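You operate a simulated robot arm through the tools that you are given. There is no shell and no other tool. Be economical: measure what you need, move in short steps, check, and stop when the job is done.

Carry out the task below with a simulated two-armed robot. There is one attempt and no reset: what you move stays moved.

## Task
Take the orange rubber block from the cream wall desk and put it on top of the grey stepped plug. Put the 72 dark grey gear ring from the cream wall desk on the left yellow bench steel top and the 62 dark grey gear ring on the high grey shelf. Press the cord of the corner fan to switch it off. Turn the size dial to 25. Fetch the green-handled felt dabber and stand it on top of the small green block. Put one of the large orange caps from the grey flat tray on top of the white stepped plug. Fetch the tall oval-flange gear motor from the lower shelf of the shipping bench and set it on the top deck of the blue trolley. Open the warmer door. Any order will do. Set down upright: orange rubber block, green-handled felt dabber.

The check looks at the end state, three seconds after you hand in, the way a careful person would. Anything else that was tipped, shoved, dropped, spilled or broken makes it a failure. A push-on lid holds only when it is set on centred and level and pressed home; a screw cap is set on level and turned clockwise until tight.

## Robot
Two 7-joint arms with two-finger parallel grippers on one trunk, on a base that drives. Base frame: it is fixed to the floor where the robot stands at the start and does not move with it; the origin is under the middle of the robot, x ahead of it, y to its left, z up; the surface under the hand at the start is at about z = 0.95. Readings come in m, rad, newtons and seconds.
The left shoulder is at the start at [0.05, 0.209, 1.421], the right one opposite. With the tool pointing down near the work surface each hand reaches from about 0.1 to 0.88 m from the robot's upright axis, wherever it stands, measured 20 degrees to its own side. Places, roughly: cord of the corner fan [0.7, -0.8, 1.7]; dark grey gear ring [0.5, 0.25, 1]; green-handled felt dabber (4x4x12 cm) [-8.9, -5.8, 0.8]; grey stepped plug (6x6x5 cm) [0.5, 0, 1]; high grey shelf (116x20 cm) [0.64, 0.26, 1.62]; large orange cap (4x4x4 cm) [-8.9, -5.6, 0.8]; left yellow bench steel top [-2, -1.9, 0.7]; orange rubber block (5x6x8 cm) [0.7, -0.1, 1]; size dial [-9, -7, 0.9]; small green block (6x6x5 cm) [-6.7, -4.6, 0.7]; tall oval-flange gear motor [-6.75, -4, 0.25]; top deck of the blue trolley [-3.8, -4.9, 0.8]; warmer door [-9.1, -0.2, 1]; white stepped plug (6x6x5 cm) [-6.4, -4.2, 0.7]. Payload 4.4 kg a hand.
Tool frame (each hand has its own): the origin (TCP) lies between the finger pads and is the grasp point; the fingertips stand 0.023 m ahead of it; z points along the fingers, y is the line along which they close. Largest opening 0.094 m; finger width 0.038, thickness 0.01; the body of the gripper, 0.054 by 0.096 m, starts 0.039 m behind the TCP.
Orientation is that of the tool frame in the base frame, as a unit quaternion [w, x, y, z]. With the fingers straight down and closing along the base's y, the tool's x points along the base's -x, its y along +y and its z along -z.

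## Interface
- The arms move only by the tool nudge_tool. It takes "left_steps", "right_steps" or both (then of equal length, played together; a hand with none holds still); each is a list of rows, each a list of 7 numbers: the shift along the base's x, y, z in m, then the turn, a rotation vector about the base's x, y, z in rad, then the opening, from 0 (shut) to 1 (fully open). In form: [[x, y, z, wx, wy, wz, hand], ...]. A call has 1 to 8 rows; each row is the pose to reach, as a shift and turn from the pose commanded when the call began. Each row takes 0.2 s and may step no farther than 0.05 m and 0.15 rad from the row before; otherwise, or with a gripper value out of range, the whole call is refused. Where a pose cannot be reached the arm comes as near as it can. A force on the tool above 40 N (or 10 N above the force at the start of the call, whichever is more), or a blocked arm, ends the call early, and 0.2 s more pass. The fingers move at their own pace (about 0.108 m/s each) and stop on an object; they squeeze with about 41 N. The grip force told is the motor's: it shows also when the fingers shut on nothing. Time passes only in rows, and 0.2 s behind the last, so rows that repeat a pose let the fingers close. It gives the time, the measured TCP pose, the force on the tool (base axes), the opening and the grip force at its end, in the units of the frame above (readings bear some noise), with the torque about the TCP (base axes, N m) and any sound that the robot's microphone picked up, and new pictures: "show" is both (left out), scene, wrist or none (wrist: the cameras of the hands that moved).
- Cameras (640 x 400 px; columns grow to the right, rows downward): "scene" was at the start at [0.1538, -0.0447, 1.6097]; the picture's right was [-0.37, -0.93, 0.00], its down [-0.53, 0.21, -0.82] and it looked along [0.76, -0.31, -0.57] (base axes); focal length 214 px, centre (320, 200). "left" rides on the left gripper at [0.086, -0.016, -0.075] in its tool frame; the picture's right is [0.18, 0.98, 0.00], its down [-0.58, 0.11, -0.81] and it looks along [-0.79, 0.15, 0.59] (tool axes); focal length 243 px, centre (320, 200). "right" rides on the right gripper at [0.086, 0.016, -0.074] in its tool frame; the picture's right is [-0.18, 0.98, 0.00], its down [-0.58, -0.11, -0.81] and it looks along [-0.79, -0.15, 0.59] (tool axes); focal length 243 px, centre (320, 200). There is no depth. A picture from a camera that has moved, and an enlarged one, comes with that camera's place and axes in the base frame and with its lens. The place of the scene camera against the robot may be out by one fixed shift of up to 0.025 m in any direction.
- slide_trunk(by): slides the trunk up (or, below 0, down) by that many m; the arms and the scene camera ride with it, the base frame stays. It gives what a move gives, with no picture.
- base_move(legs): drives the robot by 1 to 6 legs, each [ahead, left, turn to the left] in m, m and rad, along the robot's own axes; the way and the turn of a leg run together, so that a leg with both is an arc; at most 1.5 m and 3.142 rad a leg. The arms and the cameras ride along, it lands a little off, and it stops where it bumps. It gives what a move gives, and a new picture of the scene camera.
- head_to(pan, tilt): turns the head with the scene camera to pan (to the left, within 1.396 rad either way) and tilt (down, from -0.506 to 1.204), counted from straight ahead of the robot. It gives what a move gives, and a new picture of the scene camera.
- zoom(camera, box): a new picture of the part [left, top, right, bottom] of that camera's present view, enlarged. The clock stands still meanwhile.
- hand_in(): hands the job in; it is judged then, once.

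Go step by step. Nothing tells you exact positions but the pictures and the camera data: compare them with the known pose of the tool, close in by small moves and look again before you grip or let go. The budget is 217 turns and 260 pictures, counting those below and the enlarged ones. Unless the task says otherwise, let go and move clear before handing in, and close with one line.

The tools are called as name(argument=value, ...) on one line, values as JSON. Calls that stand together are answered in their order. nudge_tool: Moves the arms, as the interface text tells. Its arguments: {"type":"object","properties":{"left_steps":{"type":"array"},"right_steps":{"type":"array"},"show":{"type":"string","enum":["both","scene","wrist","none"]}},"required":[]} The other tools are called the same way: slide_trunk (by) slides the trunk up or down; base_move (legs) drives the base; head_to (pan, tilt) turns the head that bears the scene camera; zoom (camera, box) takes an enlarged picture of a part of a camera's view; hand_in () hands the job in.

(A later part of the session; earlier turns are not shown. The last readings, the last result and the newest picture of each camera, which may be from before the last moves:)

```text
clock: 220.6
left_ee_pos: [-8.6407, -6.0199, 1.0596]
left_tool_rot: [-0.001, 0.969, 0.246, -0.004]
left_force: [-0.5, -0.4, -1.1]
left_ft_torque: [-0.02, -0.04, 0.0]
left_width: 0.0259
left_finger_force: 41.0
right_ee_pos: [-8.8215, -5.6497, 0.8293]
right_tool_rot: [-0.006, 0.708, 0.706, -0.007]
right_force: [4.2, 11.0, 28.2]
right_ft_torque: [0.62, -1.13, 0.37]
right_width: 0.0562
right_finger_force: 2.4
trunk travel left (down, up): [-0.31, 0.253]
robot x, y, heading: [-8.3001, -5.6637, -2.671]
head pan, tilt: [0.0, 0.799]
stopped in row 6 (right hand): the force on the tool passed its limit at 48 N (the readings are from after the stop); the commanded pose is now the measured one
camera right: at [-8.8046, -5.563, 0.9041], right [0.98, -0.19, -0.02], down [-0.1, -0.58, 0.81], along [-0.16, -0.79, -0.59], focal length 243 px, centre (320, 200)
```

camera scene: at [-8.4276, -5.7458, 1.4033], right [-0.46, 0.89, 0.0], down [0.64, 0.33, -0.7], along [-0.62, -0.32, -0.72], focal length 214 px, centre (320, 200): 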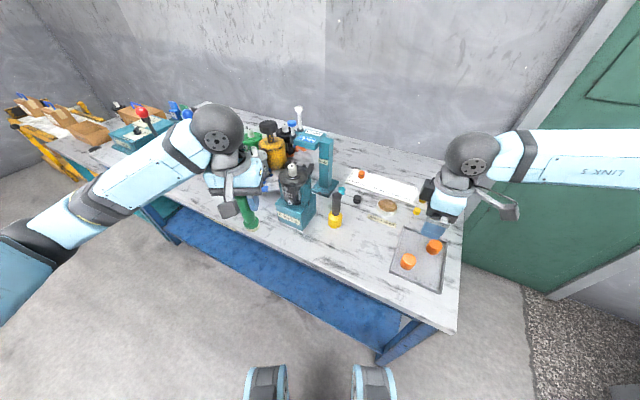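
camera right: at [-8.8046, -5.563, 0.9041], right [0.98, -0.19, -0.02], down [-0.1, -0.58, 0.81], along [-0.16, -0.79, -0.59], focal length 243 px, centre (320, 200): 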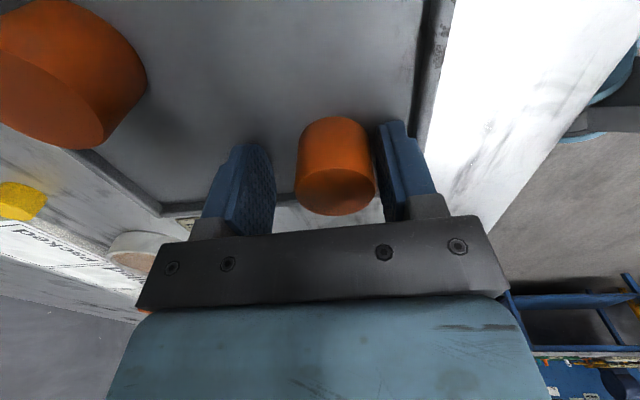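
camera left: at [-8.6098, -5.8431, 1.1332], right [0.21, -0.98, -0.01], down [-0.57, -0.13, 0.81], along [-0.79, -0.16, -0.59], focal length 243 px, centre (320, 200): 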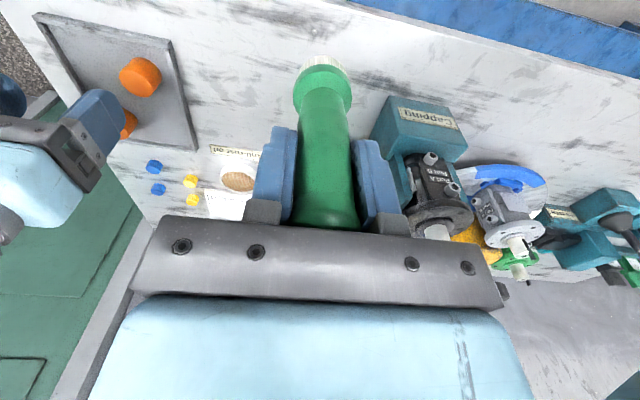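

The fingertips are already about 1.5–2 cm below the cap's top, which is plenty. I ease up 5 mm, recentre slightly and just close.

nudge_tool(right_steps=[[0, 0, 0.006, 0, 0, 0, 0.62], [0.004, -0.003, 0.006, 0, 0, 0, 0.62], [0.004, -0.003, 0.006, 0, 0, 0, 0], [0.004, -0.003, 0.006, 0, 0, 0, 0], [0.004, -0.003, 0.006, 0, 0, 0, 0]], show="wrist")

```text
clock: 221.8
left_ee_pos: [-8.6407, -6.0219, 1.0585]
left_tool_rot: [-0.002, 0.97, 0.245, -0.004]
left_force: [0.1, -0.3, -1.2]
left_ft_torque: [0.0, 0.0, -0.01]
left_width: 0.0256
left_finger_force: 41.6
right_ee_pos: [-8.8195, -5.6527, 0.833]
right_tool_rot: [-0.006, 0.708, 0.706, -0.006]
right_force: [0.0, 0.4, 1.6]
right_ft_torque: [-0.01, -0.05, 0.02]
right_width: 0.0371
right_finger_force: 40.4
trunk travel left (down, up): [-0.31, 0.253]
robot x, y, heading: [-8.3048, -5.6668, -2.666]
head pan, tilt: [0.0, 0.799]
camera right: at [-8.8014, -5.5661, 0.9082], right [0.98, -0.18, -0.01], down [-0.1, -0.58, 0.81], along [-0.16, -0.79, -0.59], focal length 243 px, centre (320, 200)
```

right: 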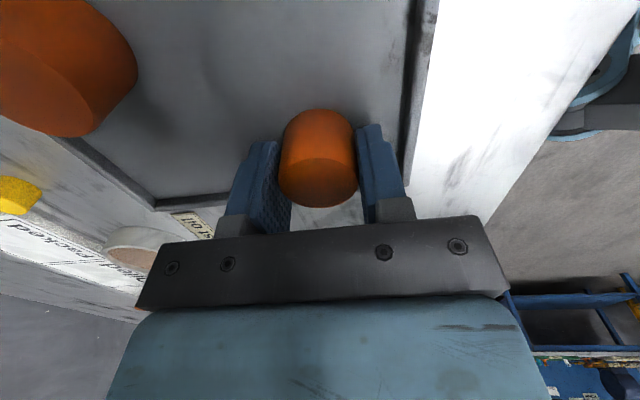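

Cap gripped (3.7 cm). I lift it well clear.

nudge_tool(right_steps=[[0, 0, 0.03, 0, 0, 0, 0], [0, 0, 0.07, 0, 0, 0, 0], [0, 0, 0.11, 0, 0, 0, 0], [0.02, 0, 0.15, 0, 0, 0, 0], [0.05, 0, 0.18, 0, 0, 0, 0], [0.08, 0, 0.2, 0, 0, 0, 0]], show="both")

```text
clock: 223.2
left_ee_pos: [-8.6415, -6.0214, 1.0577]
left_tool_rot: [-0.002, 0.969, 0.246, -0.003]
left_force: [-0.1, -0.7, -0.9]
left_ft_torque: [-0.02, 0.01, -0.01]
left_width: 0.0257
left_finger_force: 40.9
right_ee_pos: [-8.7403, -5.6516, 1.0317]
right_tool_rot: [-0.006, 0.708, 0.706, -0.006]
right_force: [-0.3, 0.4, 0.1]
right_ft_torque: [0.0, 0.0, 0.02]
right_width: 0.0373
right_finger_force: 40.9
trunk travel left (down, up): [-0.31, 0.253]
robot x, y, heading: [-8.2995, -5.6647, -2.661]
head pan, tilt: [0.0, 0.799]
camera scene: at [-8.4273, -5.7457, 1.4033], right [-0.46, 0.89, 0.0], down [0.64, 0.33, -0.7], along [-0.62, -0.32, -0.72], focal length 214 px, centre (320, 200)
camera right: at [-8.7222, -5.5662, 1.1071], right [0.98, -0.19, -0.02], down [-0.1, -0.58, 0.81], along [-0.16, -0.79, -0.59], focal length 243 px, centre (320, 200)
```

scene: 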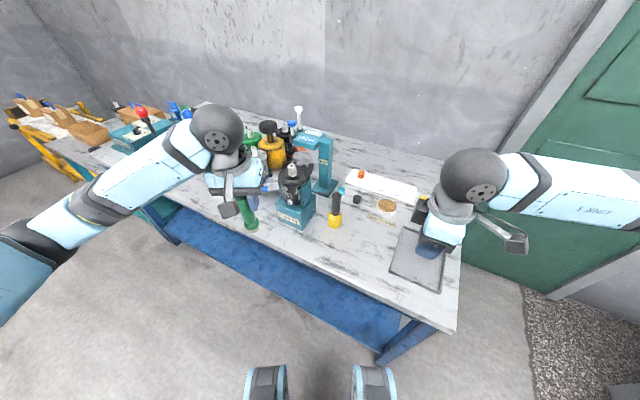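
right: 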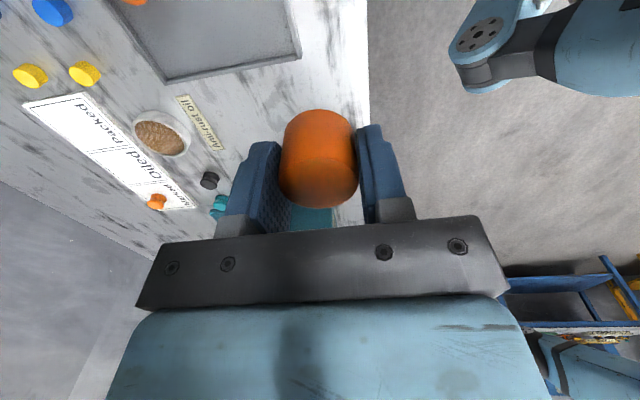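

Cap is out. Now I back away and turn to the far side of the cream table, then look.

base_move(legs=[[-0.6, 0, 0], [0, 0, 2.66], [0, 0.95, 0]])

head_to(pan=0.0, tilt=0.7)

```text
clock: 241.4
left_ee_pos: [-7.3321, -4.2555, 1.0576]
left_tool_rot: [0.003, -0.021, 1.0, -0.002]
left_force: [-0.4, -0.1, -1.0]
left_ft_torque: [0.01, -0.02, 0.02]
left_width: 0.0254
left_finger_force: 41.1
right_ee_pos: [-7.4062, -4.6298, 1.0323]
right_tool_rot: [0.004, -0.528, 0.849, -0.006]
right_force: [1.1, -0.1, -0.1]
right_ft_torque: [0.01, 0.0, 0.0]
right_width: 0.0371
right_finger_force: 41.0
trunk travel left (down, up): [-0.31, 0.253]
robot x, y, heading: [-7.7957, -4.4221, 0.018]
head pan, tilt: [0.0, 0.799]
camera scene: at [-7.6427, -4.4325, 1.4033], right [0.02, -1.0, 0.0], down [-0.72, -0.01, -0.7], along [0.7, 0.01, -0.72], focal length 214 px, centre (320, 200)
```

scene: 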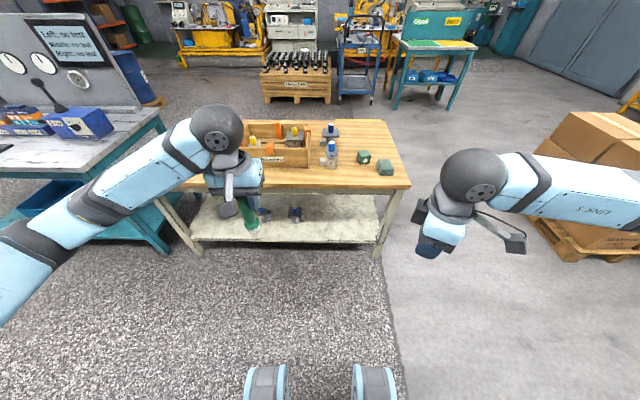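

```text
clock: 242.0
left_ee_pos: [-7.3317, -4.255, 1.0575]
left_tool_rot: [0.002, -0.02, 1.0, -0.003]
left_force: [0.0, -0.3, -1.6]
left_ft_torque: [0.01, -0.04, -0.06]
left_width: 0.0253
left_finger_force: 41.3
right_ee_pos: [-7.407, -4.63, 1.0312]
right_tool_rot: [0.004, -0.528, 0.849, -0.007]
right_force: [-0.4, 0.1, 0.1]
right_ft_torque: [0.0, -0.01, 0.02]
right_width: 0.0373
right_finger_force: 41.5
trunk travel left (down, up): [-0.31, 0.253]
robot x, y, heading: [-7.7964, -4.4223, 0.017]
head pan, tilt: [0.0, 0.7]
camera scene: at [-7.6384, -4.4325, 1.4115], right [0.02, -1.0, 0.0], down [-0.64, -0.01, -0.76], along [0.76, 0.01, -0.64], focal length 214 px, centre (320, 200)
```

scene: 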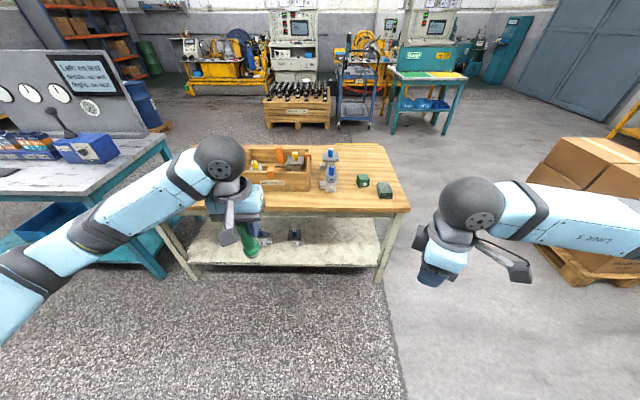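

zoom(camera="scene", box=[180, 130, 420, 280])

zoom(camera="scene", box=[230, 130, 410, 260])

```text
2.67 times, centred on (300, 205) of scene
camera zoom: at [-7.6384, -4.4325, 1.4115], right [0.02, -1.0, 0.0], down [-0.64, -0.01, -0.76], along [0.76, 0.01, -0.64], focal length 572 px, centre (373, 187)
```

zoom: 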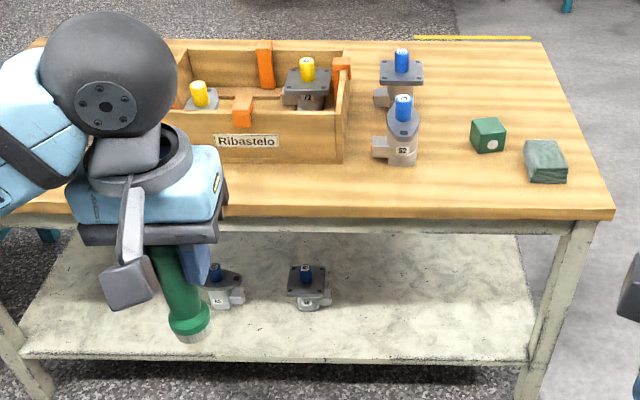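

```text
3.08 times, centred on (320, 195) of scene
camera zoom: at [-7.6384, -4.4325, 1.4115], right [0.02, -1.0, 0.0], down [-0.64, -0.01, -0.76], along [0.76, 0.01, -0.64], focal length 660 px, centre (320, 215)
```

zoom: 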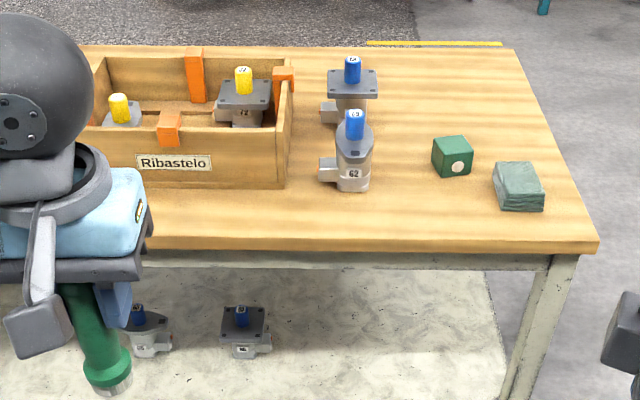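

The clean green cube with white dot at (−6.72,−4.64) matches the small green block. I drive so the left hand with the dabber faces it.

base_move(legs=[[0, -0.33, -0.017], [0.42, 0, 0]])

zoom(camera="left", box=[0, 0, 640, 400])

```text
clock: 247.7
left_ee_pos: [-6.906, -4.593, 1.0588]
left_tool_rot: [0.002, -0.006, 1.0, -0.002]
left_force: [-0.5, 0.3, -0.6]
left_ft_torque: [0.02, -0.04, -0.02]
left_width: 0.0253
left_finger_force: 40.3
right_ee_pos: [-6.9885, -4.9659, 1.0316]
right_tool_rot: [0.004, -0.516, 0.857, -0.007]
right_force: [-0.1, 0.1, 0.1]
right_ft_torque: [-0.01, 0.01, -0.03]
right_width: 0.0373
right_finger_force: 40.9
trunk travel left (down, up): [-0.31, 0.253]
robot x, y, heading: [-7.3712, -4.7492, -0.009]
head pan, tilt: [0.0, 0.7]
camera scene: at [-7.2153, -4.7625, 1.4115], right [-0.01, -1.0, 0.0], down [-0.64, 0.01, -0.76], along [0.76, -0.01, -0.64], focal length 214 px, centre (320, 200)
```

scene: 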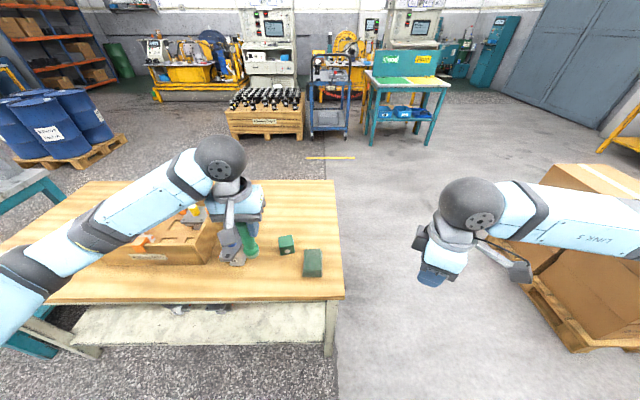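

```text
1.00 times, centred on (320, 200) of left (not enlarged: the box is as wide or as high as the picture)
camera zoom: at [-6.9917, -4.61, 1.1326], right [-0.2, 0.98, -0.01], down [0.58, 0.12, 0.81], along [0.79, 0.16, -0.59], focal length 243 px, centre (320, 200)
```

zoom: 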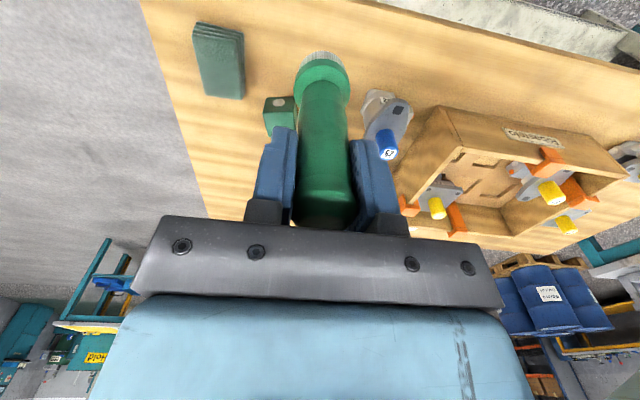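

I move the dabber over the cube, still high, and check from both cameras.

nudge_tool(left_steps=[[0.045, -0.02, 0, 0, 0, 0, 0], [0.09, -0.035, 0, 0, 0, 0, 0], [0.135, -0.045, 0, 0, 0, 0, 0], [0.18, -0.047, -0.02, 0, 0, 0, 0], [0.18, -0.047, -0.06, 0, 0, 0, 0], [0.18, -0.047, -0.09, 0, 0, 0, 0]], show="both")

zoom(camera="scene", box=[180, 170, 360, 300])

```text
clock: 249.1
left_ee_pos: [-6.7259, -4.6397, 0.9701]
left_tool_rot: [0.002, -0.006, 1.0, -0.003]
left_force: [0.4, 0.6, -0.9]
left_ft_torque: [-0.02, -0.01, 0.0]
left_width: 0.0253
left_finger_force: 41.1
right_ee_pos: [-6.9883, -4.9656, 1.0319]
right_tool_rot: [0.005, -0.515, 0.857, -0.007]
right_force: [-0.3, 0.3, 0.3]
right_ft_torque: [0.0, 0.03, 0.03]
right_width: 0.0372
right_finger_force: 41.2
trunk travel left (down, up): [-0.31, 0.253]
robot x, y, heading: [-7.3772, -4.7501, -0.01]
head pan, tilt: [0.0, 0.7]
camera scene: at [-7.2152, -4.7624, 1.4115], right [-0.01, -1.0, 0.0], down [-0.64, 0.01, -0.76], along [0.76, -0.01, -0.64], focal length 214 px, centre (320, 200)
camera left: at [-6.8123, -4.6572, 1.0435], right [-0.2, 0.98, -0.01], down [0.58, 0.12, 0.81], along [0.79, 0.15, -0.59], focal length 243 px, centre (320, 200)
```

scene: 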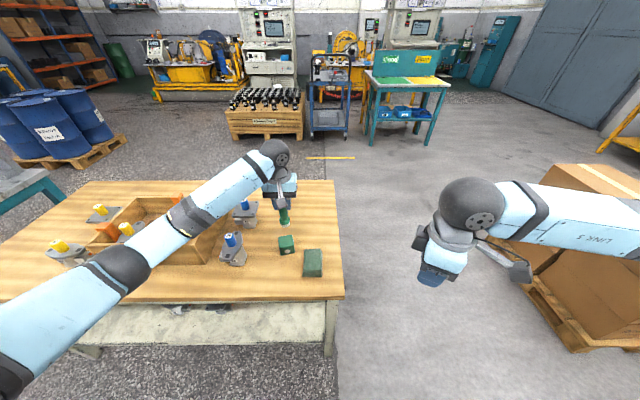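
left: 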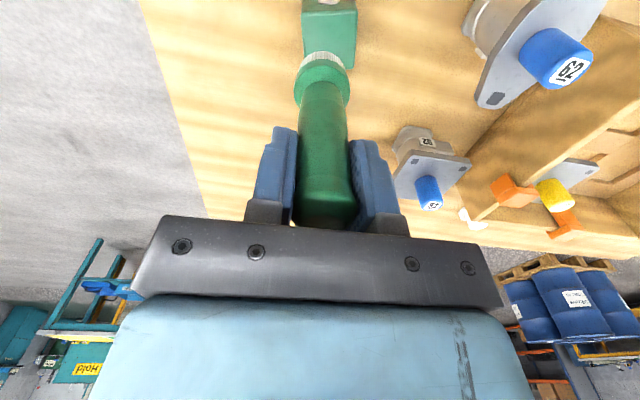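

```text
3.08 times, centred on (270, 235) of scene
camera zoom: at [-7.2152, -4.7624, 1.4115], right [-0.01, -1.0, 0.0], down [-0.64, 0.01, -0.76], along [0.76, -0.01, -0.64], focal length 660 px, centre (474, 92)
```

zoom: 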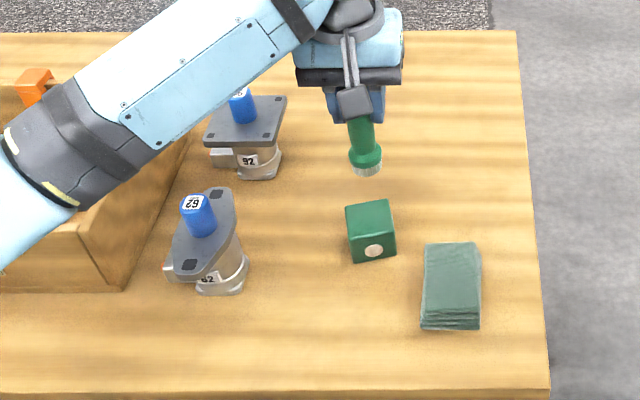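

The dabber is aligned in y and about 1 cm too far in x. I correct and lower to just above the cube.

nudge_tool(left_steps=[[-0.01, 0, 0, 0, 0, 0, 0], [-0.01, 0, -0.02, 0, 0, 0, 0], [-0.01, 0, -0.035, 0, 0, 0, 0], [-0.01, 0, -0.035, 0, 0, 0, 0]], show="wrist")

zoom(camera="scene", box=[240, 180, 340, 280])

```text
clock: 250.1
left_ee_pos: [-6.7356, -4.6409, 0.9344]
left_tool_rot: [0.003, -0.007, 1.0, -0.003]
left_force: [0.1, 0.1, -0.9]
left_ft_torque: [0.02, -0.03, -0.02]
left_width: 0.0252
left_finger_force: 41.4
right_ee_pos: [-6.9888, -4.9658, 1.0317]
right_tool_rot: [0.004, -0.516, 0.857, -0.007]
right_force: [-0.2, -0.1, -0.4]
right_ft_torque: [-0.05, 0.04, 0.03]
right_width: 0.037
right_finger_force: 40.6
trunk travel left (down, up): [-0.31, 0.253]
robot x, y, heading: [-7.3727, -4.748, -0.009]
head pan, tilt: [0.0, 0.7]
camera left: at [-6.8213, -4.6575, 1.0086], right [-0.2, 0.98, -0.01], down [0.58, 0.12, 0.81], along [0.79, 0.16, -0.59], focal length 243 px, centre (320, 200)
```

left: 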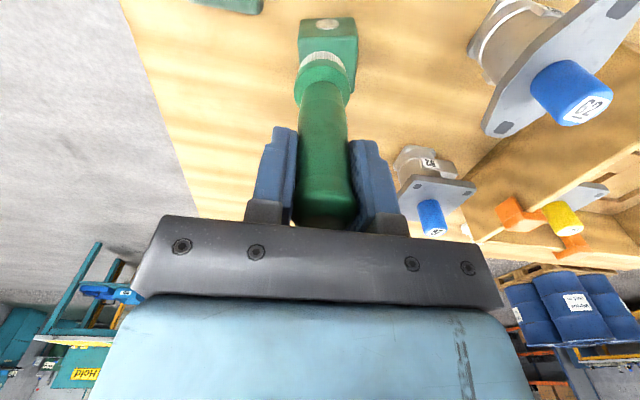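

```text
4.00 times, centred on (290, 230) of scene
camera zoom: at [-7.2156, -4.7625, 1.4115], right [-0.01, -1.0, 0.0], down [-0.64, 0.01, -0.76], along [0.76, -0.01, -0.64], focal length 858 px, centre (440, 80)
```

zoom: 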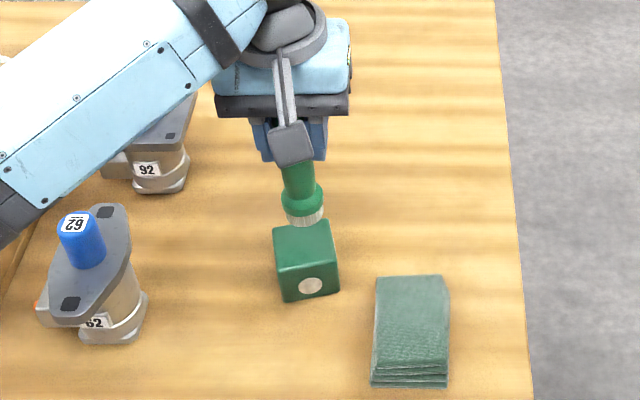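

Estimates bracket the present position, so I lower gently to contact.

nudge_tool(left_steps=[[0, 0, -0.008, 0, 0, 0, 0], [0, 0, -0.014, 0, 0, 0, 0], [0, 0, -0.018, 0, 0, 0, 0]], show="wrist")

zoom(camera="left", box=[260, 0, 400, 110])

zoom(camera="scene", box=[250, 200, 330, 270])

```text
clock: 250.8
left_ee_pos: [-6.7356, -4.6406, 0.9157]
left_tool_rot: [0.002, -0.007, 1.0, -0.002]
left_force: [0.6, -0.7, -0.4]
left_ft_torque: [0.01, -0.03, 0.0]
left_width: 0.0256
left_finger_force: 40.8
right_ee_pos: [-6.9886, -4.9667, 1.0317]
right_tool_rot: [0.004, -0.516, 0.857, -0.007]
right_force: [0.2, -0.5, -0.2]
right_ft_torque: [0.04, 0.03, 0.01]
right_width: 0.0373
right_finger_force: 40.8
trunk travel left (down, up): [-0.31, 0.253]
robot x, y, heading: [-7.3731, -4.7496, -0.008]
head pan, tilt: [0.0, 0.7]
camera left: at [-6.8218, -4.6561, 0.9899], right [-0.2, 0.98, -0.01], down [0.58, 0.12, 0.81], along [0.79, 0.16, -0.59], focal length 243 px, centre (320, 200)
```

left: 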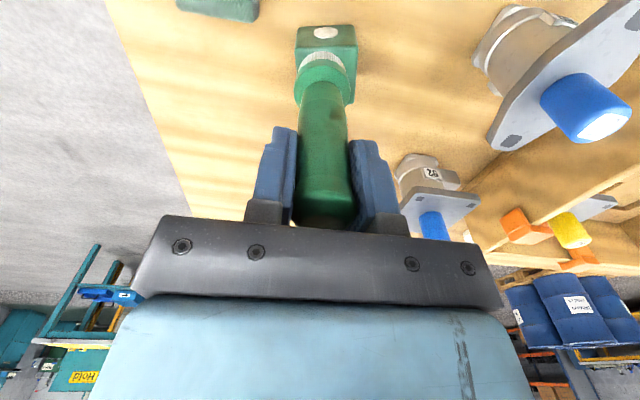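

```text
3.64 times, centred on (330, 55) of left
camera zoom: at [-6.8218, -4.6561, 0.9899], right [-0.2, 0.98, -0.01], down [0.58, 0.12, 0.81], along [0.79, 0.16, -0.59], focal length 882 px, centre (284, 727)
```

zoom: 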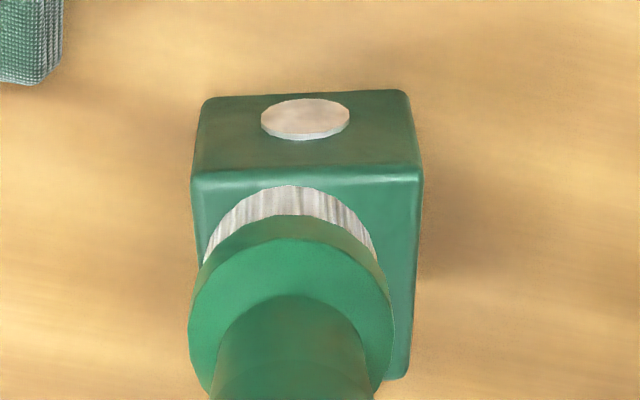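

```text
5.71 times, centred on (290, 235) of scene
camera zoom: at [-7.2156, -4.7624, 1.4115], right [-0.01, -1.0, 0.0], down [-0.64, 0.01, -0.76], along [0.76, -0.01, -0.64], focal length 1226 px, centre (491, 0)
```

zoom: 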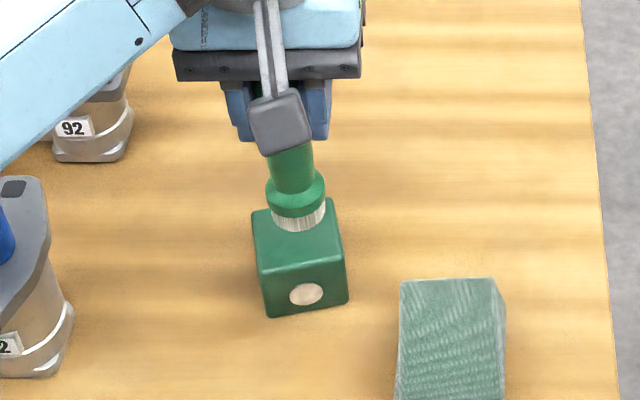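

The wrist view shows the felt should go a little forward and to +y. I shift +6 mm, +6 mm and continue down to contact.

nudge_tool(left_steps=[[0.006, 0.006, 0, 0, 0, 0, 0], [0.006, 0.006, -0.004, 0, 0, 0, 0], [0.006, 0.006, -0.008, 0, 0, 0, 0], [0.006, 0.006, -0.01, 0, 0, 0, 0]], show="wrist")

zoom(camera="left", box=[260, 0, 400, 110])

```text
clock: 251.8
left_ee_pos: [-6.7296, -4.6351, 0.9055]
left_tool_rot: [0.003, -0.006, 1.0, -0.002]
left_force: [0.6, 0.3, -1.8]
left_ft_torque: [-0.01, -0.01, 0.02]
left_width: 0.0253
left_finger_force: 40.9
right_ee_pos: [-6.9907, -4.9658, 1.032]
right_tool_rot: [0.004, -0.516, 0.857, -0.007]
right_force: [0.4, 0.3, -0.6]
right_ft_torque: [0.0, -0.02, 0.01]
right_width: 0.0372
right_finger_force: 41.1
trunk travel left (down, up): [-0.31, 0.253]
robot x, y, heading: [-7.374, -4.7475, -0.008]
head pan, tilt: [0.0, 0.7]
camera left: at [-6.8156, -4.6508, 0.98], right [-0.2, 0.98, -0.01], down [0.58, 0.12, 0.81], along [0.79, 0.15, -0.59], focal length 243 px, centre (320, 200)
```

left: 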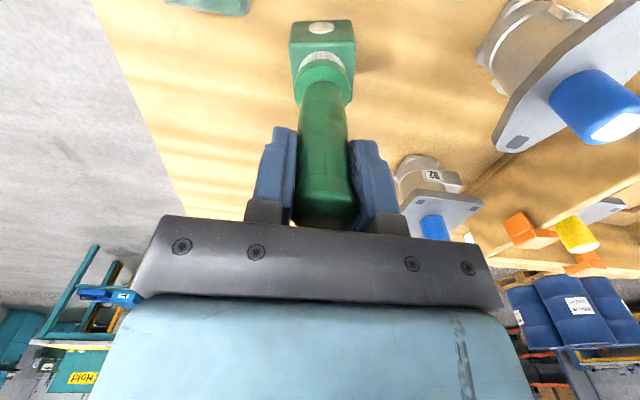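

```text
3.64 times, centred on (330, 55) of left
camera zoom: at [-6.8156, -4.6508, 0.98], right [-0.2, 0.98, -0.01], down [0.58, 0.12, 0.81], along [0.79, 0.15, -0.59], focal length 882 px, centre (284, 727)
```

zoom: 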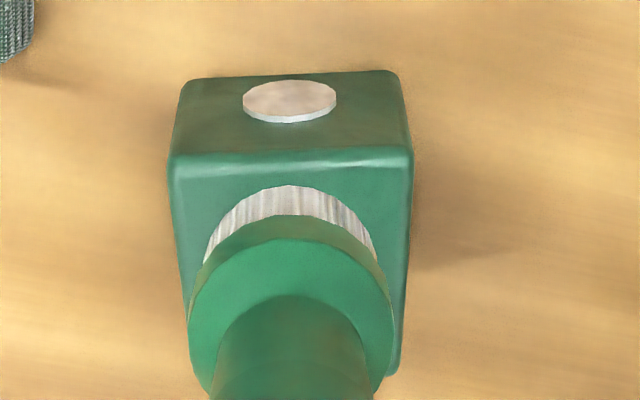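

Well centred. I lower to contact.

nudge_tool(left_steps=[[0, 0, -0.003, 0, 0, 0, 0], [0, 0, -0.006, 0, 0, 0, 0], [0, 0, -0.008, 0, 0, 0, 0], [0, 0, -0.01, 0, 0, 0, 0]], show="none")

```text
clock: 252.8
left_ee_pos: [-6.7304, -4.6339, 0.8958]
left_tool_rot: [0.002, -0.008, 1.0, -0.002]
left_force: [0.2, 0.8, 0.1]
left_ft_torque: [-0.02, 0.03, 0.01]
left_width: 0.0252
left_finger_force: 41.2
right_ee_pos: [-6.9899, -4.9672, 1.0318]
right_tool_rot: [0.004, -0.516, 0.856, -0.007]
right_force: [-0.1, -0.3, 0.5]
right_ft_torque: [0.01, 0.0, -0.03]
right_width: 0.0371
right_finger_force: 40.7
trunk travel left (down, up): [-0.31, 0.253]
robot x, y, heading: [-7.375, -4.7497, -0.014]
head pan, tilt: [0.0, 0.7]
```

nudge_tool(left_steps=[[0, 0, -0.002, 0, 0, 0, 0], [0, 0, -0.004, 0, 0, 0, 0], [0, 0, -0.006, 0, 0, 0, 0]], show="wrist")

zoom(camera="left", box=[260, 0, 400, 110])

```text
clock: 253.7
left_ee_pos: [-6.7295, -4.6343, 0.8889]
left_tool_rot: [0.003, -0.006, 1.0, -0.001]
left_force: [-0.7, 0.0, -1.4]
left_ft_torque: [0.01, -0.02, 0.01]
left_width: 0.0253
left_finger_force: 40.7
right_ee_pos: [-6.9895, -4.966, 1.0317]
right_tool_rot: [0.004, -0.516, 0.857, -0.007]
right_force: [-0.2, -0.2, 0.4]
right_ft_torque: [0.01, 0.01, 0.04]
right_width: 0.0371
right_finger_force: 40.7
trunk travel left (down, up): [-0.31, 0.253]
robot x, y, heading: [-7.3725, -4.7478, -0.009]
head pan, tilt: [0.0, 0.7]
camera left: at [-6.8163, -4.651, 0.9637], right [-0.2, 0.98, -0.01], down [0.58, 0.12, 0.81], along [0.79, 0.16, -0.59], focal length 243 px, centre (320, 200)
```

left: 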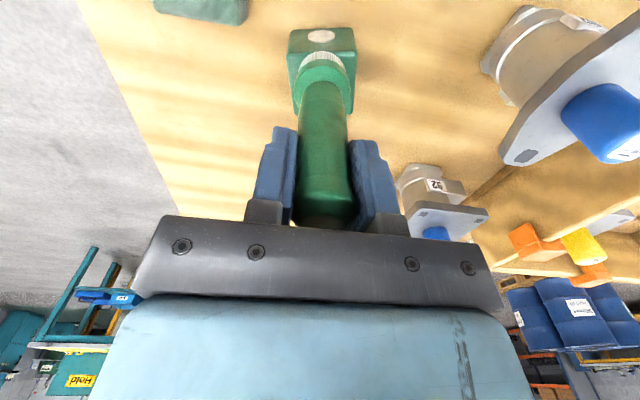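

```text
3.64 times, centred on (330, 55) of left
camera zoom: at [-6.8163, -4.651, 0.9637], right [-0.2, 0.98, -0.01], down [0.58, 0.12, 0.81], along [0.79, 0.16, -0.59], focal length 882 px, centre (284, 727)
```

zoom: 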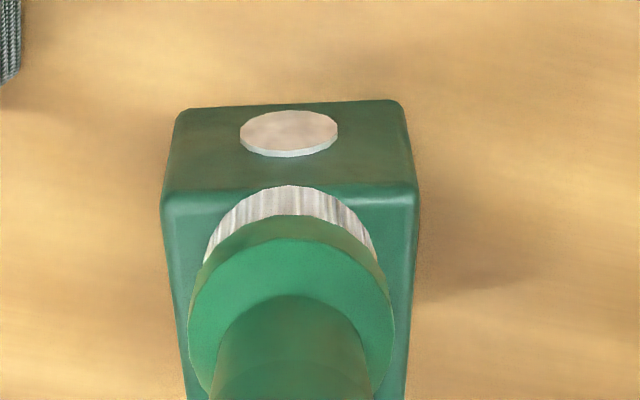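

Still no contact and the felt is near the front edge; I shift 7 mm further ahead, then lower on.

nudge_tool(left_steps=[[0.007, 0, 0.001, 0, 0, 0, 0], [0.007, 0, -0.002, 0, 0, 0, 0], [0.007, 0, -0.004, 0, 0, 0, 0], [0.007, 0, -0.006, 0, 0, 0, 0]], show="none")

zoom(camera="left", box=[260, 0, 400, 110])

```text
clock: 254.7
left_ee_pos: [-6.723, -4.6351, 0.8835]
left_tool_rot: [0.003, -0.005, 1.0, -0.002]
left_force: [0.8, -0.7, -0.6]
left_ft_torque: [-0.04, -0.05, 0.0]
left_width: 0.0253
left_finger_force: 40.4
right_ee_pos: [-6.9907, -4.9654, 1.0323]
right_tool_rot: [0.004, -0.516, 0.857, -0.007]
right_force: [0.0, 0.1, 0.2]
right_ft_torque: [-0.01, 0.0, 0.03]
right_width: 0.0369
right_finger_force: 40.9
trunk travel left (down, up): [-0.31, 0.253]
robot x, y, heading: [-7.3706, -4.7474, -0.012]
head pan, tilt: [0.0, 0.7]
```

```text
3.64 times, centred on (330, 55) of left
camera zoom: at [-6.809, -4.6517, 0.9578], right [-0.2, 0.98, -0.01], down [0.58, 0.12, 0.81], along [0.79, 0.16, -0.59], focal length 882 px, centre (284, 727)
```

zoom: 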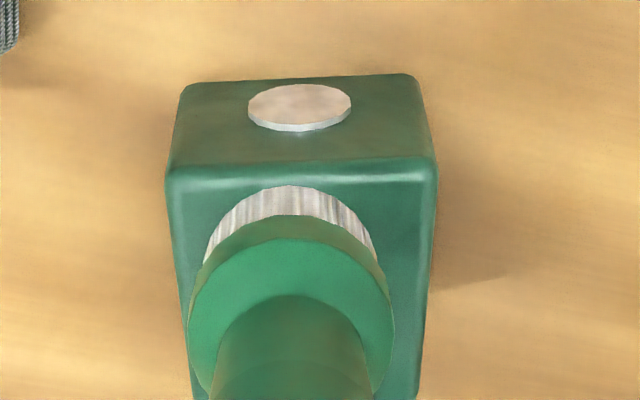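

nudge_tool(left_steps=[[0.004, 0.002, -0.002, 0, 0, 0, 0], [0.004, 0.002, -0.004, 0, 0, 0, 0], [0.004, 0.002, -0.006, 0, 0, 0, 0], [0.004, 0.002, -0.008, 0, 0, 0, 0]], show="none")

zoom(camera="left", box=[260, 0, 400, 110])

```text
clock: 255.7
left_ee_pos: [-6.7191, -4.6327, 0.8729]
left_tool_rot: [0.002, -0.006, 1.0, -0.003]
left_force: [0.2, 0.0, -1.2]
left_ft_torque: [0.01, -0.02, 0.02]
left_width: 0.025
left_finger_force: 41.0
right_ee_pos: [-6.9891, -4.9661, 1.033]
right_tool_rot: [0.004, -0.516, 0.857, -0.006]
right_force: [0.2, -0.3, -0.4]
right_ft_torque: [0.0, 0.01, 0.0]
right_width: 0.0371
right_finger_force: 40.6
trunk travel left (down, up): [-0.31, 0.253]
robot x, y, heading: [-7.3717, -4.7522, -0.008]
head pan, tilt: [0.0, 0.7]
```

```text
3.64 times, centred on (330, 55) of left
camera zoom: at [-6.8052, -4.6488, 0.9491], right [-0.2, 0.98, -0.01], down [0.58, 0.12, 0.81], along [0.79, 0.16, -0.59], focal length 882 px, centre (284, 727)
```

zoom: 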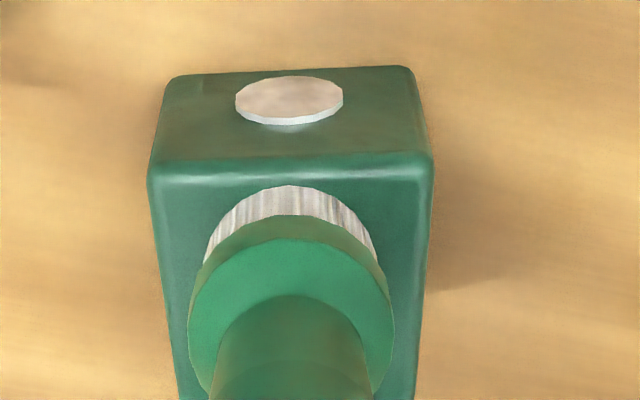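

nudge_tool(left_steps=[[0.005, 0, -0.001, 0, 0, 0, 0], [0.006, 0, -0.003, 0, 0, 0, 0], [0.006, 0, -0.005, 0, 0, 0, 0], [0.006, 0, -0.007, 0, 0, 0, 0]], show="none")

zoom(camera="left", box=[260, 0, 400, 110])

```text
clock: 256.6
left_ee_pos: [-6.7129, -4.6334, 0.8682]
left_tool_rot: [0.003, -0.006, 1.0, -0.003]
left_force: [-0.5, -0.6, -0.9]
left_ft_torque: [-0.01, 0.0, -0.02]
left_width: 0.0253
left_finger_force: 41.2
right_ee_pos: [-6.9889, -4.9668, 1.032]
right_tool_rot: [0.004, -0.516, 0.857, -0.007]
right_force: [0.1, -0.9, 0.0]
right_ft_torque: [-0.01, -0.02, -0.01]
right_width: 0.0372
right_finger_force: 41.2
trunk travel left (down, up): [-0.31, 0.253]
robot x, y, heading: [-7.3723, -4.7491, -0.009]
head pan, tilt: [0.0, 0.7]
```

```text
3.64 times, centred on (330, 55) of left
camera zoom: at [-6.7991, -4.6484, 0.9422], right [-0.2, 0.98, -0.01], down [0.58, 0.12, 0.81], along [0.79, 0.16, -0.59], focal length 882 px, centre (284, 727)
```

zoom: 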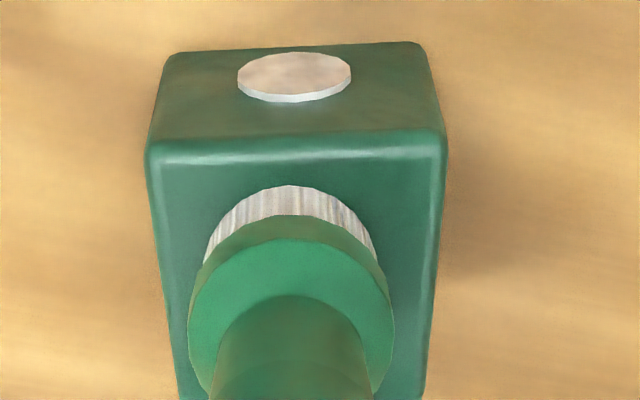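

nudge_tool(left_steps=[[0.002, 0.001, -0.002, 0, 0, 0, 0], [0.003, 0.001, -0.004, 0, 0, 0, 0], [0.004, 0.001, -0.006, 0, 0, 0, 0], [0.005, 0.001, -0.008, 0, 0, 0, 0]], show="none")

zoom(camera="left", box=[260, 0, 400, 110])

zoom(camera="scene", box=[250, 200, 330, 270])

```text
clock: 257.6
left_ee_pos: [-6.7076, -4.6318, 0.8601]
left_tool_rot: [0.002, -0.006, 1.0, -0.002]
left_force: [0.7, 0.3, -0.4]
left_ft_torque: [0.01, -0.01, -0.01]
left_width: 0.0252
left_finger_force: 41.3
right_ee_pos: [-6.9891, -4.9672, 1.032]
right_tool_rot: [0.004, -0.515, 0.857, -0.007]
right_force: [0.2, 0.0, -0.2]
right_ft_torque: [-0.01, 0.03, 0.0]
right_width: 0.0371
right_finger_force: 40.9
trunk travel left (down, up): [-0.31, 0.253]
robot x, y, heading: [-7.3728, -4.7508, -0.005]
head pan, tilt: [0.0, 0.7]
```

```text
3.64 times, centred on (330, 55) of left
camera zoom: at [-6.794, -4.6477, 0.9341], right [-0.2, 0.98, -0.01], down [0.58, 0.12, 0.81], along [0.79, 0.16, -0.59], focal length 882 px, centre (284, 727)
```

zoom: 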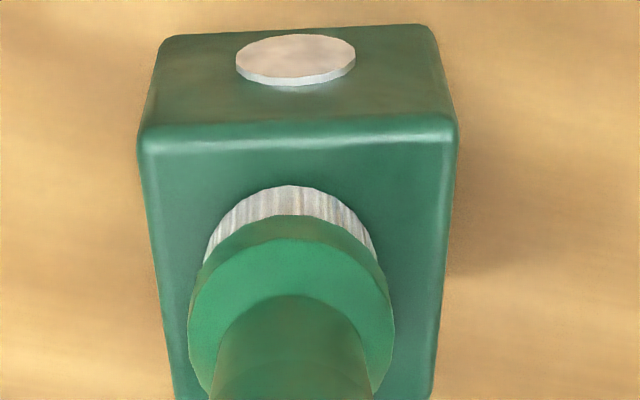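

```text
5.71 times, centred on (290, 235) of scene
camera zoom: at [-7.2156, -4.7625, 1.4115], right [-0.01, -1.0, 0.0], down [-0.64, 0.01, -0.76], along [0.76, -0.01, -0.64], focal length 1226 px, centre (491, 0)
```

zoom: 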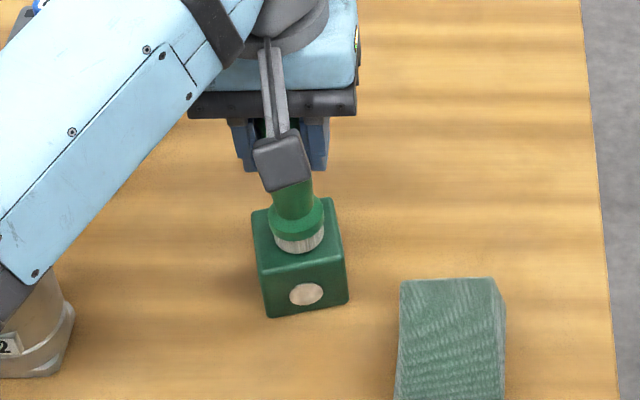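

Close to touching and centred in both views; a bit lower.

nudge_tool(left_steps=[[0, 0, -0.002, 0, 0, 0, 0], [0, 0, -0.004, 0, 0, 0, 0], [0, 0, -0.006, 0, 0, 0, 0]], show="none")

zoom(camera="left", box=[260, 0, 400, 110])

```text
clock: 258.4
left_ee_pos: [-6.7081, -4.6321, 0.8588]
left_tool_rot: [0.007, -0.006, 1.0, -0.002]
left_force: [-2.2, 3.6, 29.8]
left_ft_torque: [0.44, 0.67, 0.01]
left_width: 0.0251
left_finger_force: 41.4
right_ee_pos: [-6.9924, -4.9663, 1.0341]
right_tool_rot: [0.005, -0.516, 0.856, -0.007]
right_force: [-0.3, -0.6, 0.7]
right_ft_torque: [0.03, 0.01, 0.0]
right_width: 0.0375
right_finger_force: 41.2
trunk travel left (down, up): [-0.31, 0.253]
robot x, y, heading: [-7.3735, -4.7505, -0.008]
head pan, tilt: [0.0, 0.7]
```

```text
3.64 times, centred on (330, 55) of left
camera zoom: at [-6.7951, -4.6477, 0.9325], right [-0.2, 0.98, -0.01], down [0.57, 0.12, 0.81], along [0.8, 0.16, -0.58], focal length 882 px, centre (284, 727)
```

zoom: 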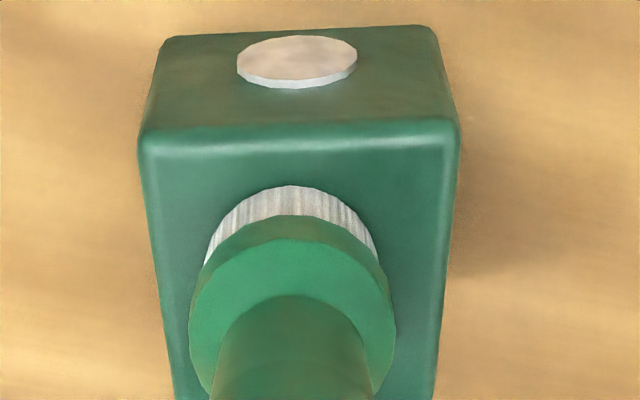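

Contact and centred. I ease off and open.

nudge_tool(left_steps=[[0, 0, 0.003, 0, 0, 0, 0], [0, 0, 0.004, 0, 0, 0, 0], [0, 0, 0.004, 0, 0, 0, 0.5], [0, 0, 0.004, 0, 0, 0, 0.5], [0, 0, 0.004, 0, 0, 0, 0.5]], show="wrist")

```text
clock: 259.6
left_ee_pos: [-6.7067, -4.6327, 0.8581]
left_tool_rot: [0.002, -0.006, 1.0, -0.001]
left_force: [-0.4, -0.5, 1.0]
left_ft_torque: [0.0, -0.04, 0.0]
left_width: 0.047
left_finger_force: 0.0
right_ee_pos: [-6.9889, -4.9656, 1.0315]
right_tool_rot: [0.004, -0.516, 0.857, -0.007]
right_force: [0.1, -0.4, 0.7]
right_ft_torque: [0.02, -0.02, -0.01]
right_width: 0.0373
right_finger_force: 40.9
trunk travel left (down, up): [-0.31, 0.253]
robot x, y, heading: [-7.3754, -4.7526, -0.013]
head pan, tilt: [0.0, 0.7]
camera left: at [-6.7935, -4.6478, 0.932], right [-0.2, 0.98, -0.01], down [0.58, 0.12, 0.81], along [0.79, 0.16, -0.59], focal length 243 px, centre (320, 200)
```

left: 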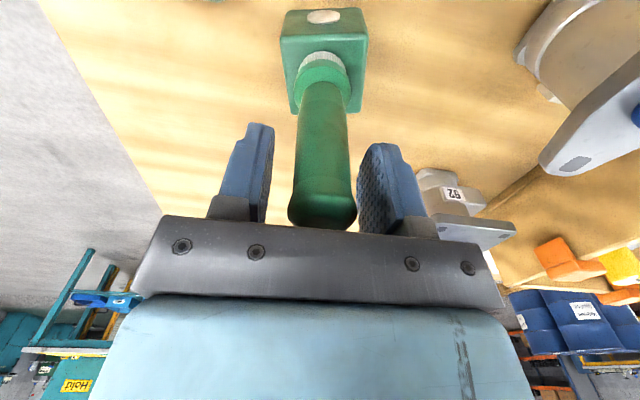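

The dabber stands freely on the cube. I rise straight up and check.

nudge_tool(left_steps=[[0, 0, 0.03, 0, 0, 0, 0.5], [0, 0, 0.07, 0, 0, 0, 0.5], [0, 0, 0.11, 0, 0, 0, 0.5], [0, 0, 0.15, 0, 0, 0, 0.5], [-0.04, 0, 0.17, 0, 0, 0, 0.5], [-0.08, 0, 0.18, 0, 0, 0, 0.5]], show="none")

zoom(camera="scene", box=[180, 160, 340, 290])

```text
clock: 261.1
left_ee_pos: [-6.7878, -4.6342, 1.0369]
left_tool_rot: [0.002, -0.007, 1.0, -0.003]
left_force: [0.5, 0.0, 0.8]
left_ft_torque: [0.0, -0.02, -0.03]
left_width: 0.0471
left_finger_force: 0.1
right_ee_pos: [-6.9905, -4.967, 1.0328]
right_tool_rot: [0.004, -0.515, 0.857, -0.007]
right_force: [-0.1, -0.2, -1.0]
right_ft_torque: [0.06, 0.0, 0.05]
right_width: 0.0371
right_finger_force: 40.9
trunk travel left (down, up): [-0.31, 0.253]
robot x, y, heading: [-7.3709, -4.7469, -0.01]
head pan, tilt: [0.0, 0.7]
```

```text
3.08 times, centred on (260, 225) of scene
camera zoom: at [-7.2164, -4.7624, 1.4116], right [-0.01, -1.0, 0.0], down [-0.64, 0.01, -0.77], along [0.77, -0.01, -0.64], focal length 660 px, centre (505, 123)
```

zoom: 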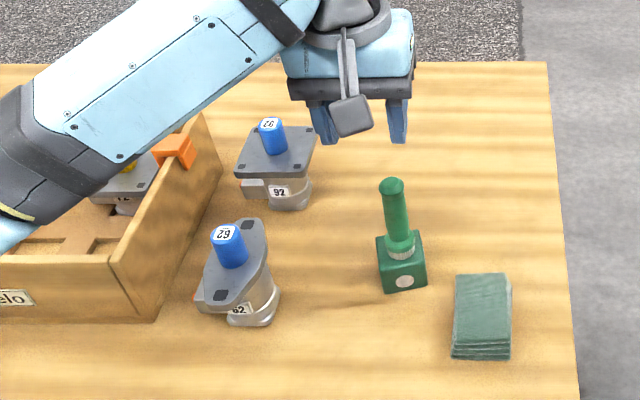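

The dabber stands upright on the cube. Next the gear motor: I pull the left arm back and back off to look at the lower shelf.

nudge_tool(left_steps=[[-0.04, 0, 0.02, 0, 0, 0, 0.8], [-0.08, 0.01, 0.02, 0, 0, 0, 0.8], [-0.12, 0.02, 0.02, 0, 0, 0, 0.8], [-0.16, 0.02, 0.02, 0, 0, 0, 0.8], [-0.2, 0.02, 0.02, 0, 0, 0, 0.8]], show="none")

base_move(legs=[[-0.35, 0, 0], [0, 0.45, 0.01]])

slide_trunk(by=-0.31)

head_to(pan=0.25, tilt=0.75)

```text
clock: 262.2
left_ee_pos: [-6.99, -4.6131, 1.058]
left_tool_rot: [0.003, -0.006, 1.0, -0.002]
left_force: [-0.7, -0.4, -0.5]
left_ft_torque: [0.01, -0.01, 0.02]
left_width: 0.0753
left_finger_force: 0.0
right_ee_pos: [-6.9891, -4.9667, 1.0334]
right_tool_rot: [0.004, -0.516, 0.857, -0.007]
right_force: [-0.1, -0.9, -1.1]
right_ft_torque: [0.0, 0.0, -0.02]
right_width: 0.0372
right_finger_force: 41.0
trunk travel left (down, up): [-0.31, 0.253]
robot x, y, heading: [-7.372, -4.7505, -0.009]
head pan, tilt: [0.0, 0.7]
```

```text
clock: 268.6
left_ee_pos: [-7.3334, -4.1553, 1.0573]
left_tool_rot: [0.002, -0.008, 1.0, -0.003]
left_force: [-1.0, -0.6, 0.1]
left_ft_torque: [-0.07, 0.01, 0.03]
left_width: 0.0751
left_finger_force: 0.0
right_ee_pos: [-7.3336, -4.5098, 1.0321]
right_tool_rot: [0.005, -0.518, 0.855, -0.008]
right_force: [0.1, -0.2, -0.2]
right_ft_torque: [0.03, 0.0, 0.01]
right_width: 0.0372
right_finger_force: 41.0
trunk travel left (down, up): [-0.31, 0.253]
robot x, y, heading: [-7.7184, -4.297, -0.003]
head pan, tilt: [0.0, 0.7]
camera scene: at [-7.5605, -4.3065, 1.4115], right [-0.01, -1.0, 0.0], down [-0.64, 0.0, -0.76], along [0.76, 0.0, -0.64], focal length 214 px, centre (320, 200)
```

scene: 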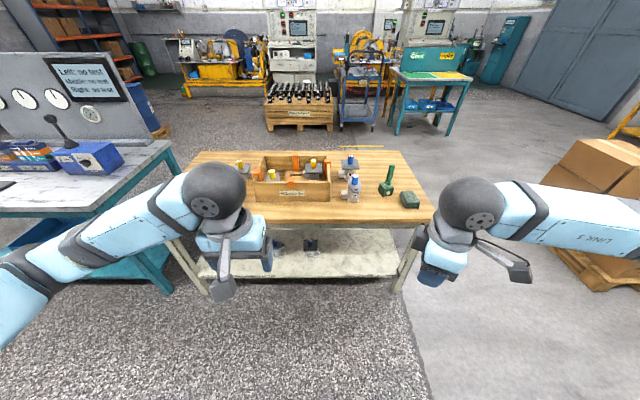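

```text
clock: 271.7
left_ee_pos: [-7.3345, -4.156, 0.748]
left_tool_rot: [0.003, -0.007, 1.0, -0.003]
left_force: [0.0, 0.0, 0.4]
left_ft_torque: [0.0, -0.01, -0.03]
left_width: 0.075
left_finger_force: 0.0
right_ee_pos: [-7.3324, -4.5105, 0.7217]
right_tool_rot: [0.004, -0.517, 0.856, -0.006]
right_force: [-0.6, 0.0, 0.2]
right_ft_torque: [0.0, 0.01, -0.04]
right_width: 0.0375
right_finger_force: 40.9
trunk travel left (down, up): [0.0, 0.563]
robot x, y, heading: [-7.7152, -4.2938, -0.005]
head pan, tilt: [0.0, 0.7]
```

```text
clock: 272.5
left_ee_pos: [-7.3339, -4.157, 0.747]
left_tool_rot: [0.002, -0.008, 1.0, -0.004]
left_force: [-0.8, -0.2, -0.2]
left_ft_torque: [-0.01, 0.0, 0.03]
left_width: 0.0752
left_finger_force: 0.1
right_ee_pos: [-7.3334, -4.5097, 0.7215]
right_tool_rot: [0.004, -0.518, 0.856, -0.006]
right_force: [-0.4, 1.0, -0.4]
right_ft_torque: [0.01, 0.01, 0.02]
right_width: 0.0373
right_finger_force: 41.1
trunk travel left (down, up): [0.0, 0.563]
robot x, y, heading: [-7.7168, -4.2906, -0.007]
head pan, tilt: [0.25, 0.75]
camera scene: at [-7.565, -4.2861, 1.0973], right [0.24, -0.97, 0.0], down [-0.66, -0.16, -0.73], along [0.71, 0.18, -0.68], focal length 214 px, centre (320, 200)
```

scene: 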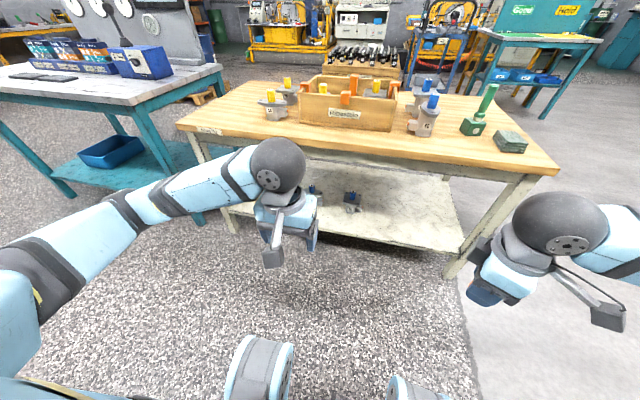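

zoom(camera="scene", box=[270, 150, 430, 250])

zoom(camera="left", box=[0, 0, 640, 400])

```text
4.00 times, centred on (350, 200) of scene
camera zoom: at [-7.565, -4.2861, 1.0973], right [0.24, -0.97, 0.0], down [-0.66, -0.16, -0.73], along [0.71, 0.18, -0.68], focal length 858 px, centre (200, 200)
```

zoom: 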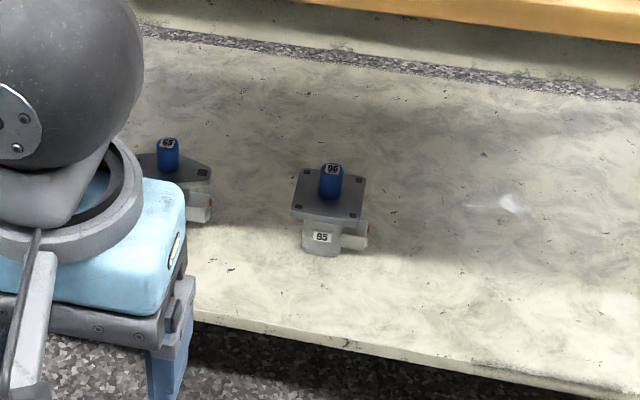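

```text
1.00 times, centred on (320, 200) of left (not enlarged: the box is as wide or as high as the picture)
camera zoom: at [-7.4203, -4.1734, 0.8217], right [-0.2, 0.98, -0.01], down [0.58, 0.12, 0.81], along [0.79, 0.16, -0.59], focal length 243 px, centre (320, 200)
```

zoom: 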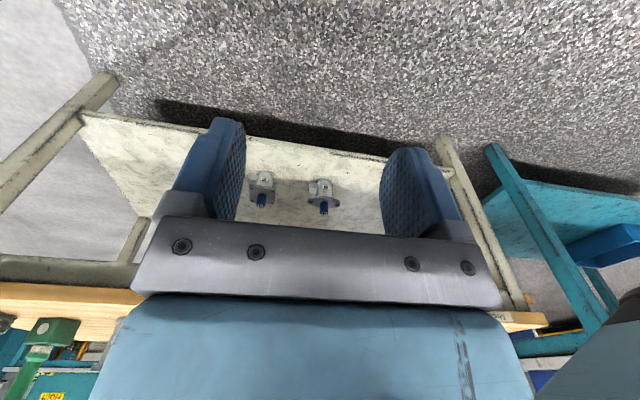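

The oval-flange motor is the left one at about (−6.78,−4.03). I enlarge it from the wrist camera.

zoom(camera="left", box=[240, 150, 370, 235])

```text
4.71 times, centred on (305, 192) of left
camera zoom: at [-7.4203, -4.1734, 0.8217], right [-0.2, 0.98, -0.01], down [0.58, 0.12, 0.81], along [0.79, 0.16, -0.59], focal length 1142 px, centre (391, 235)
```

zoom: 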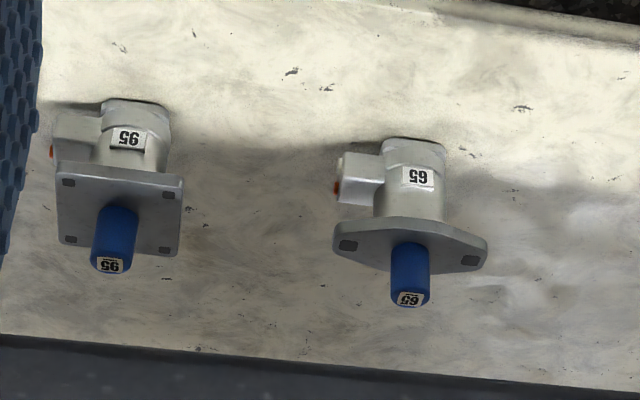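

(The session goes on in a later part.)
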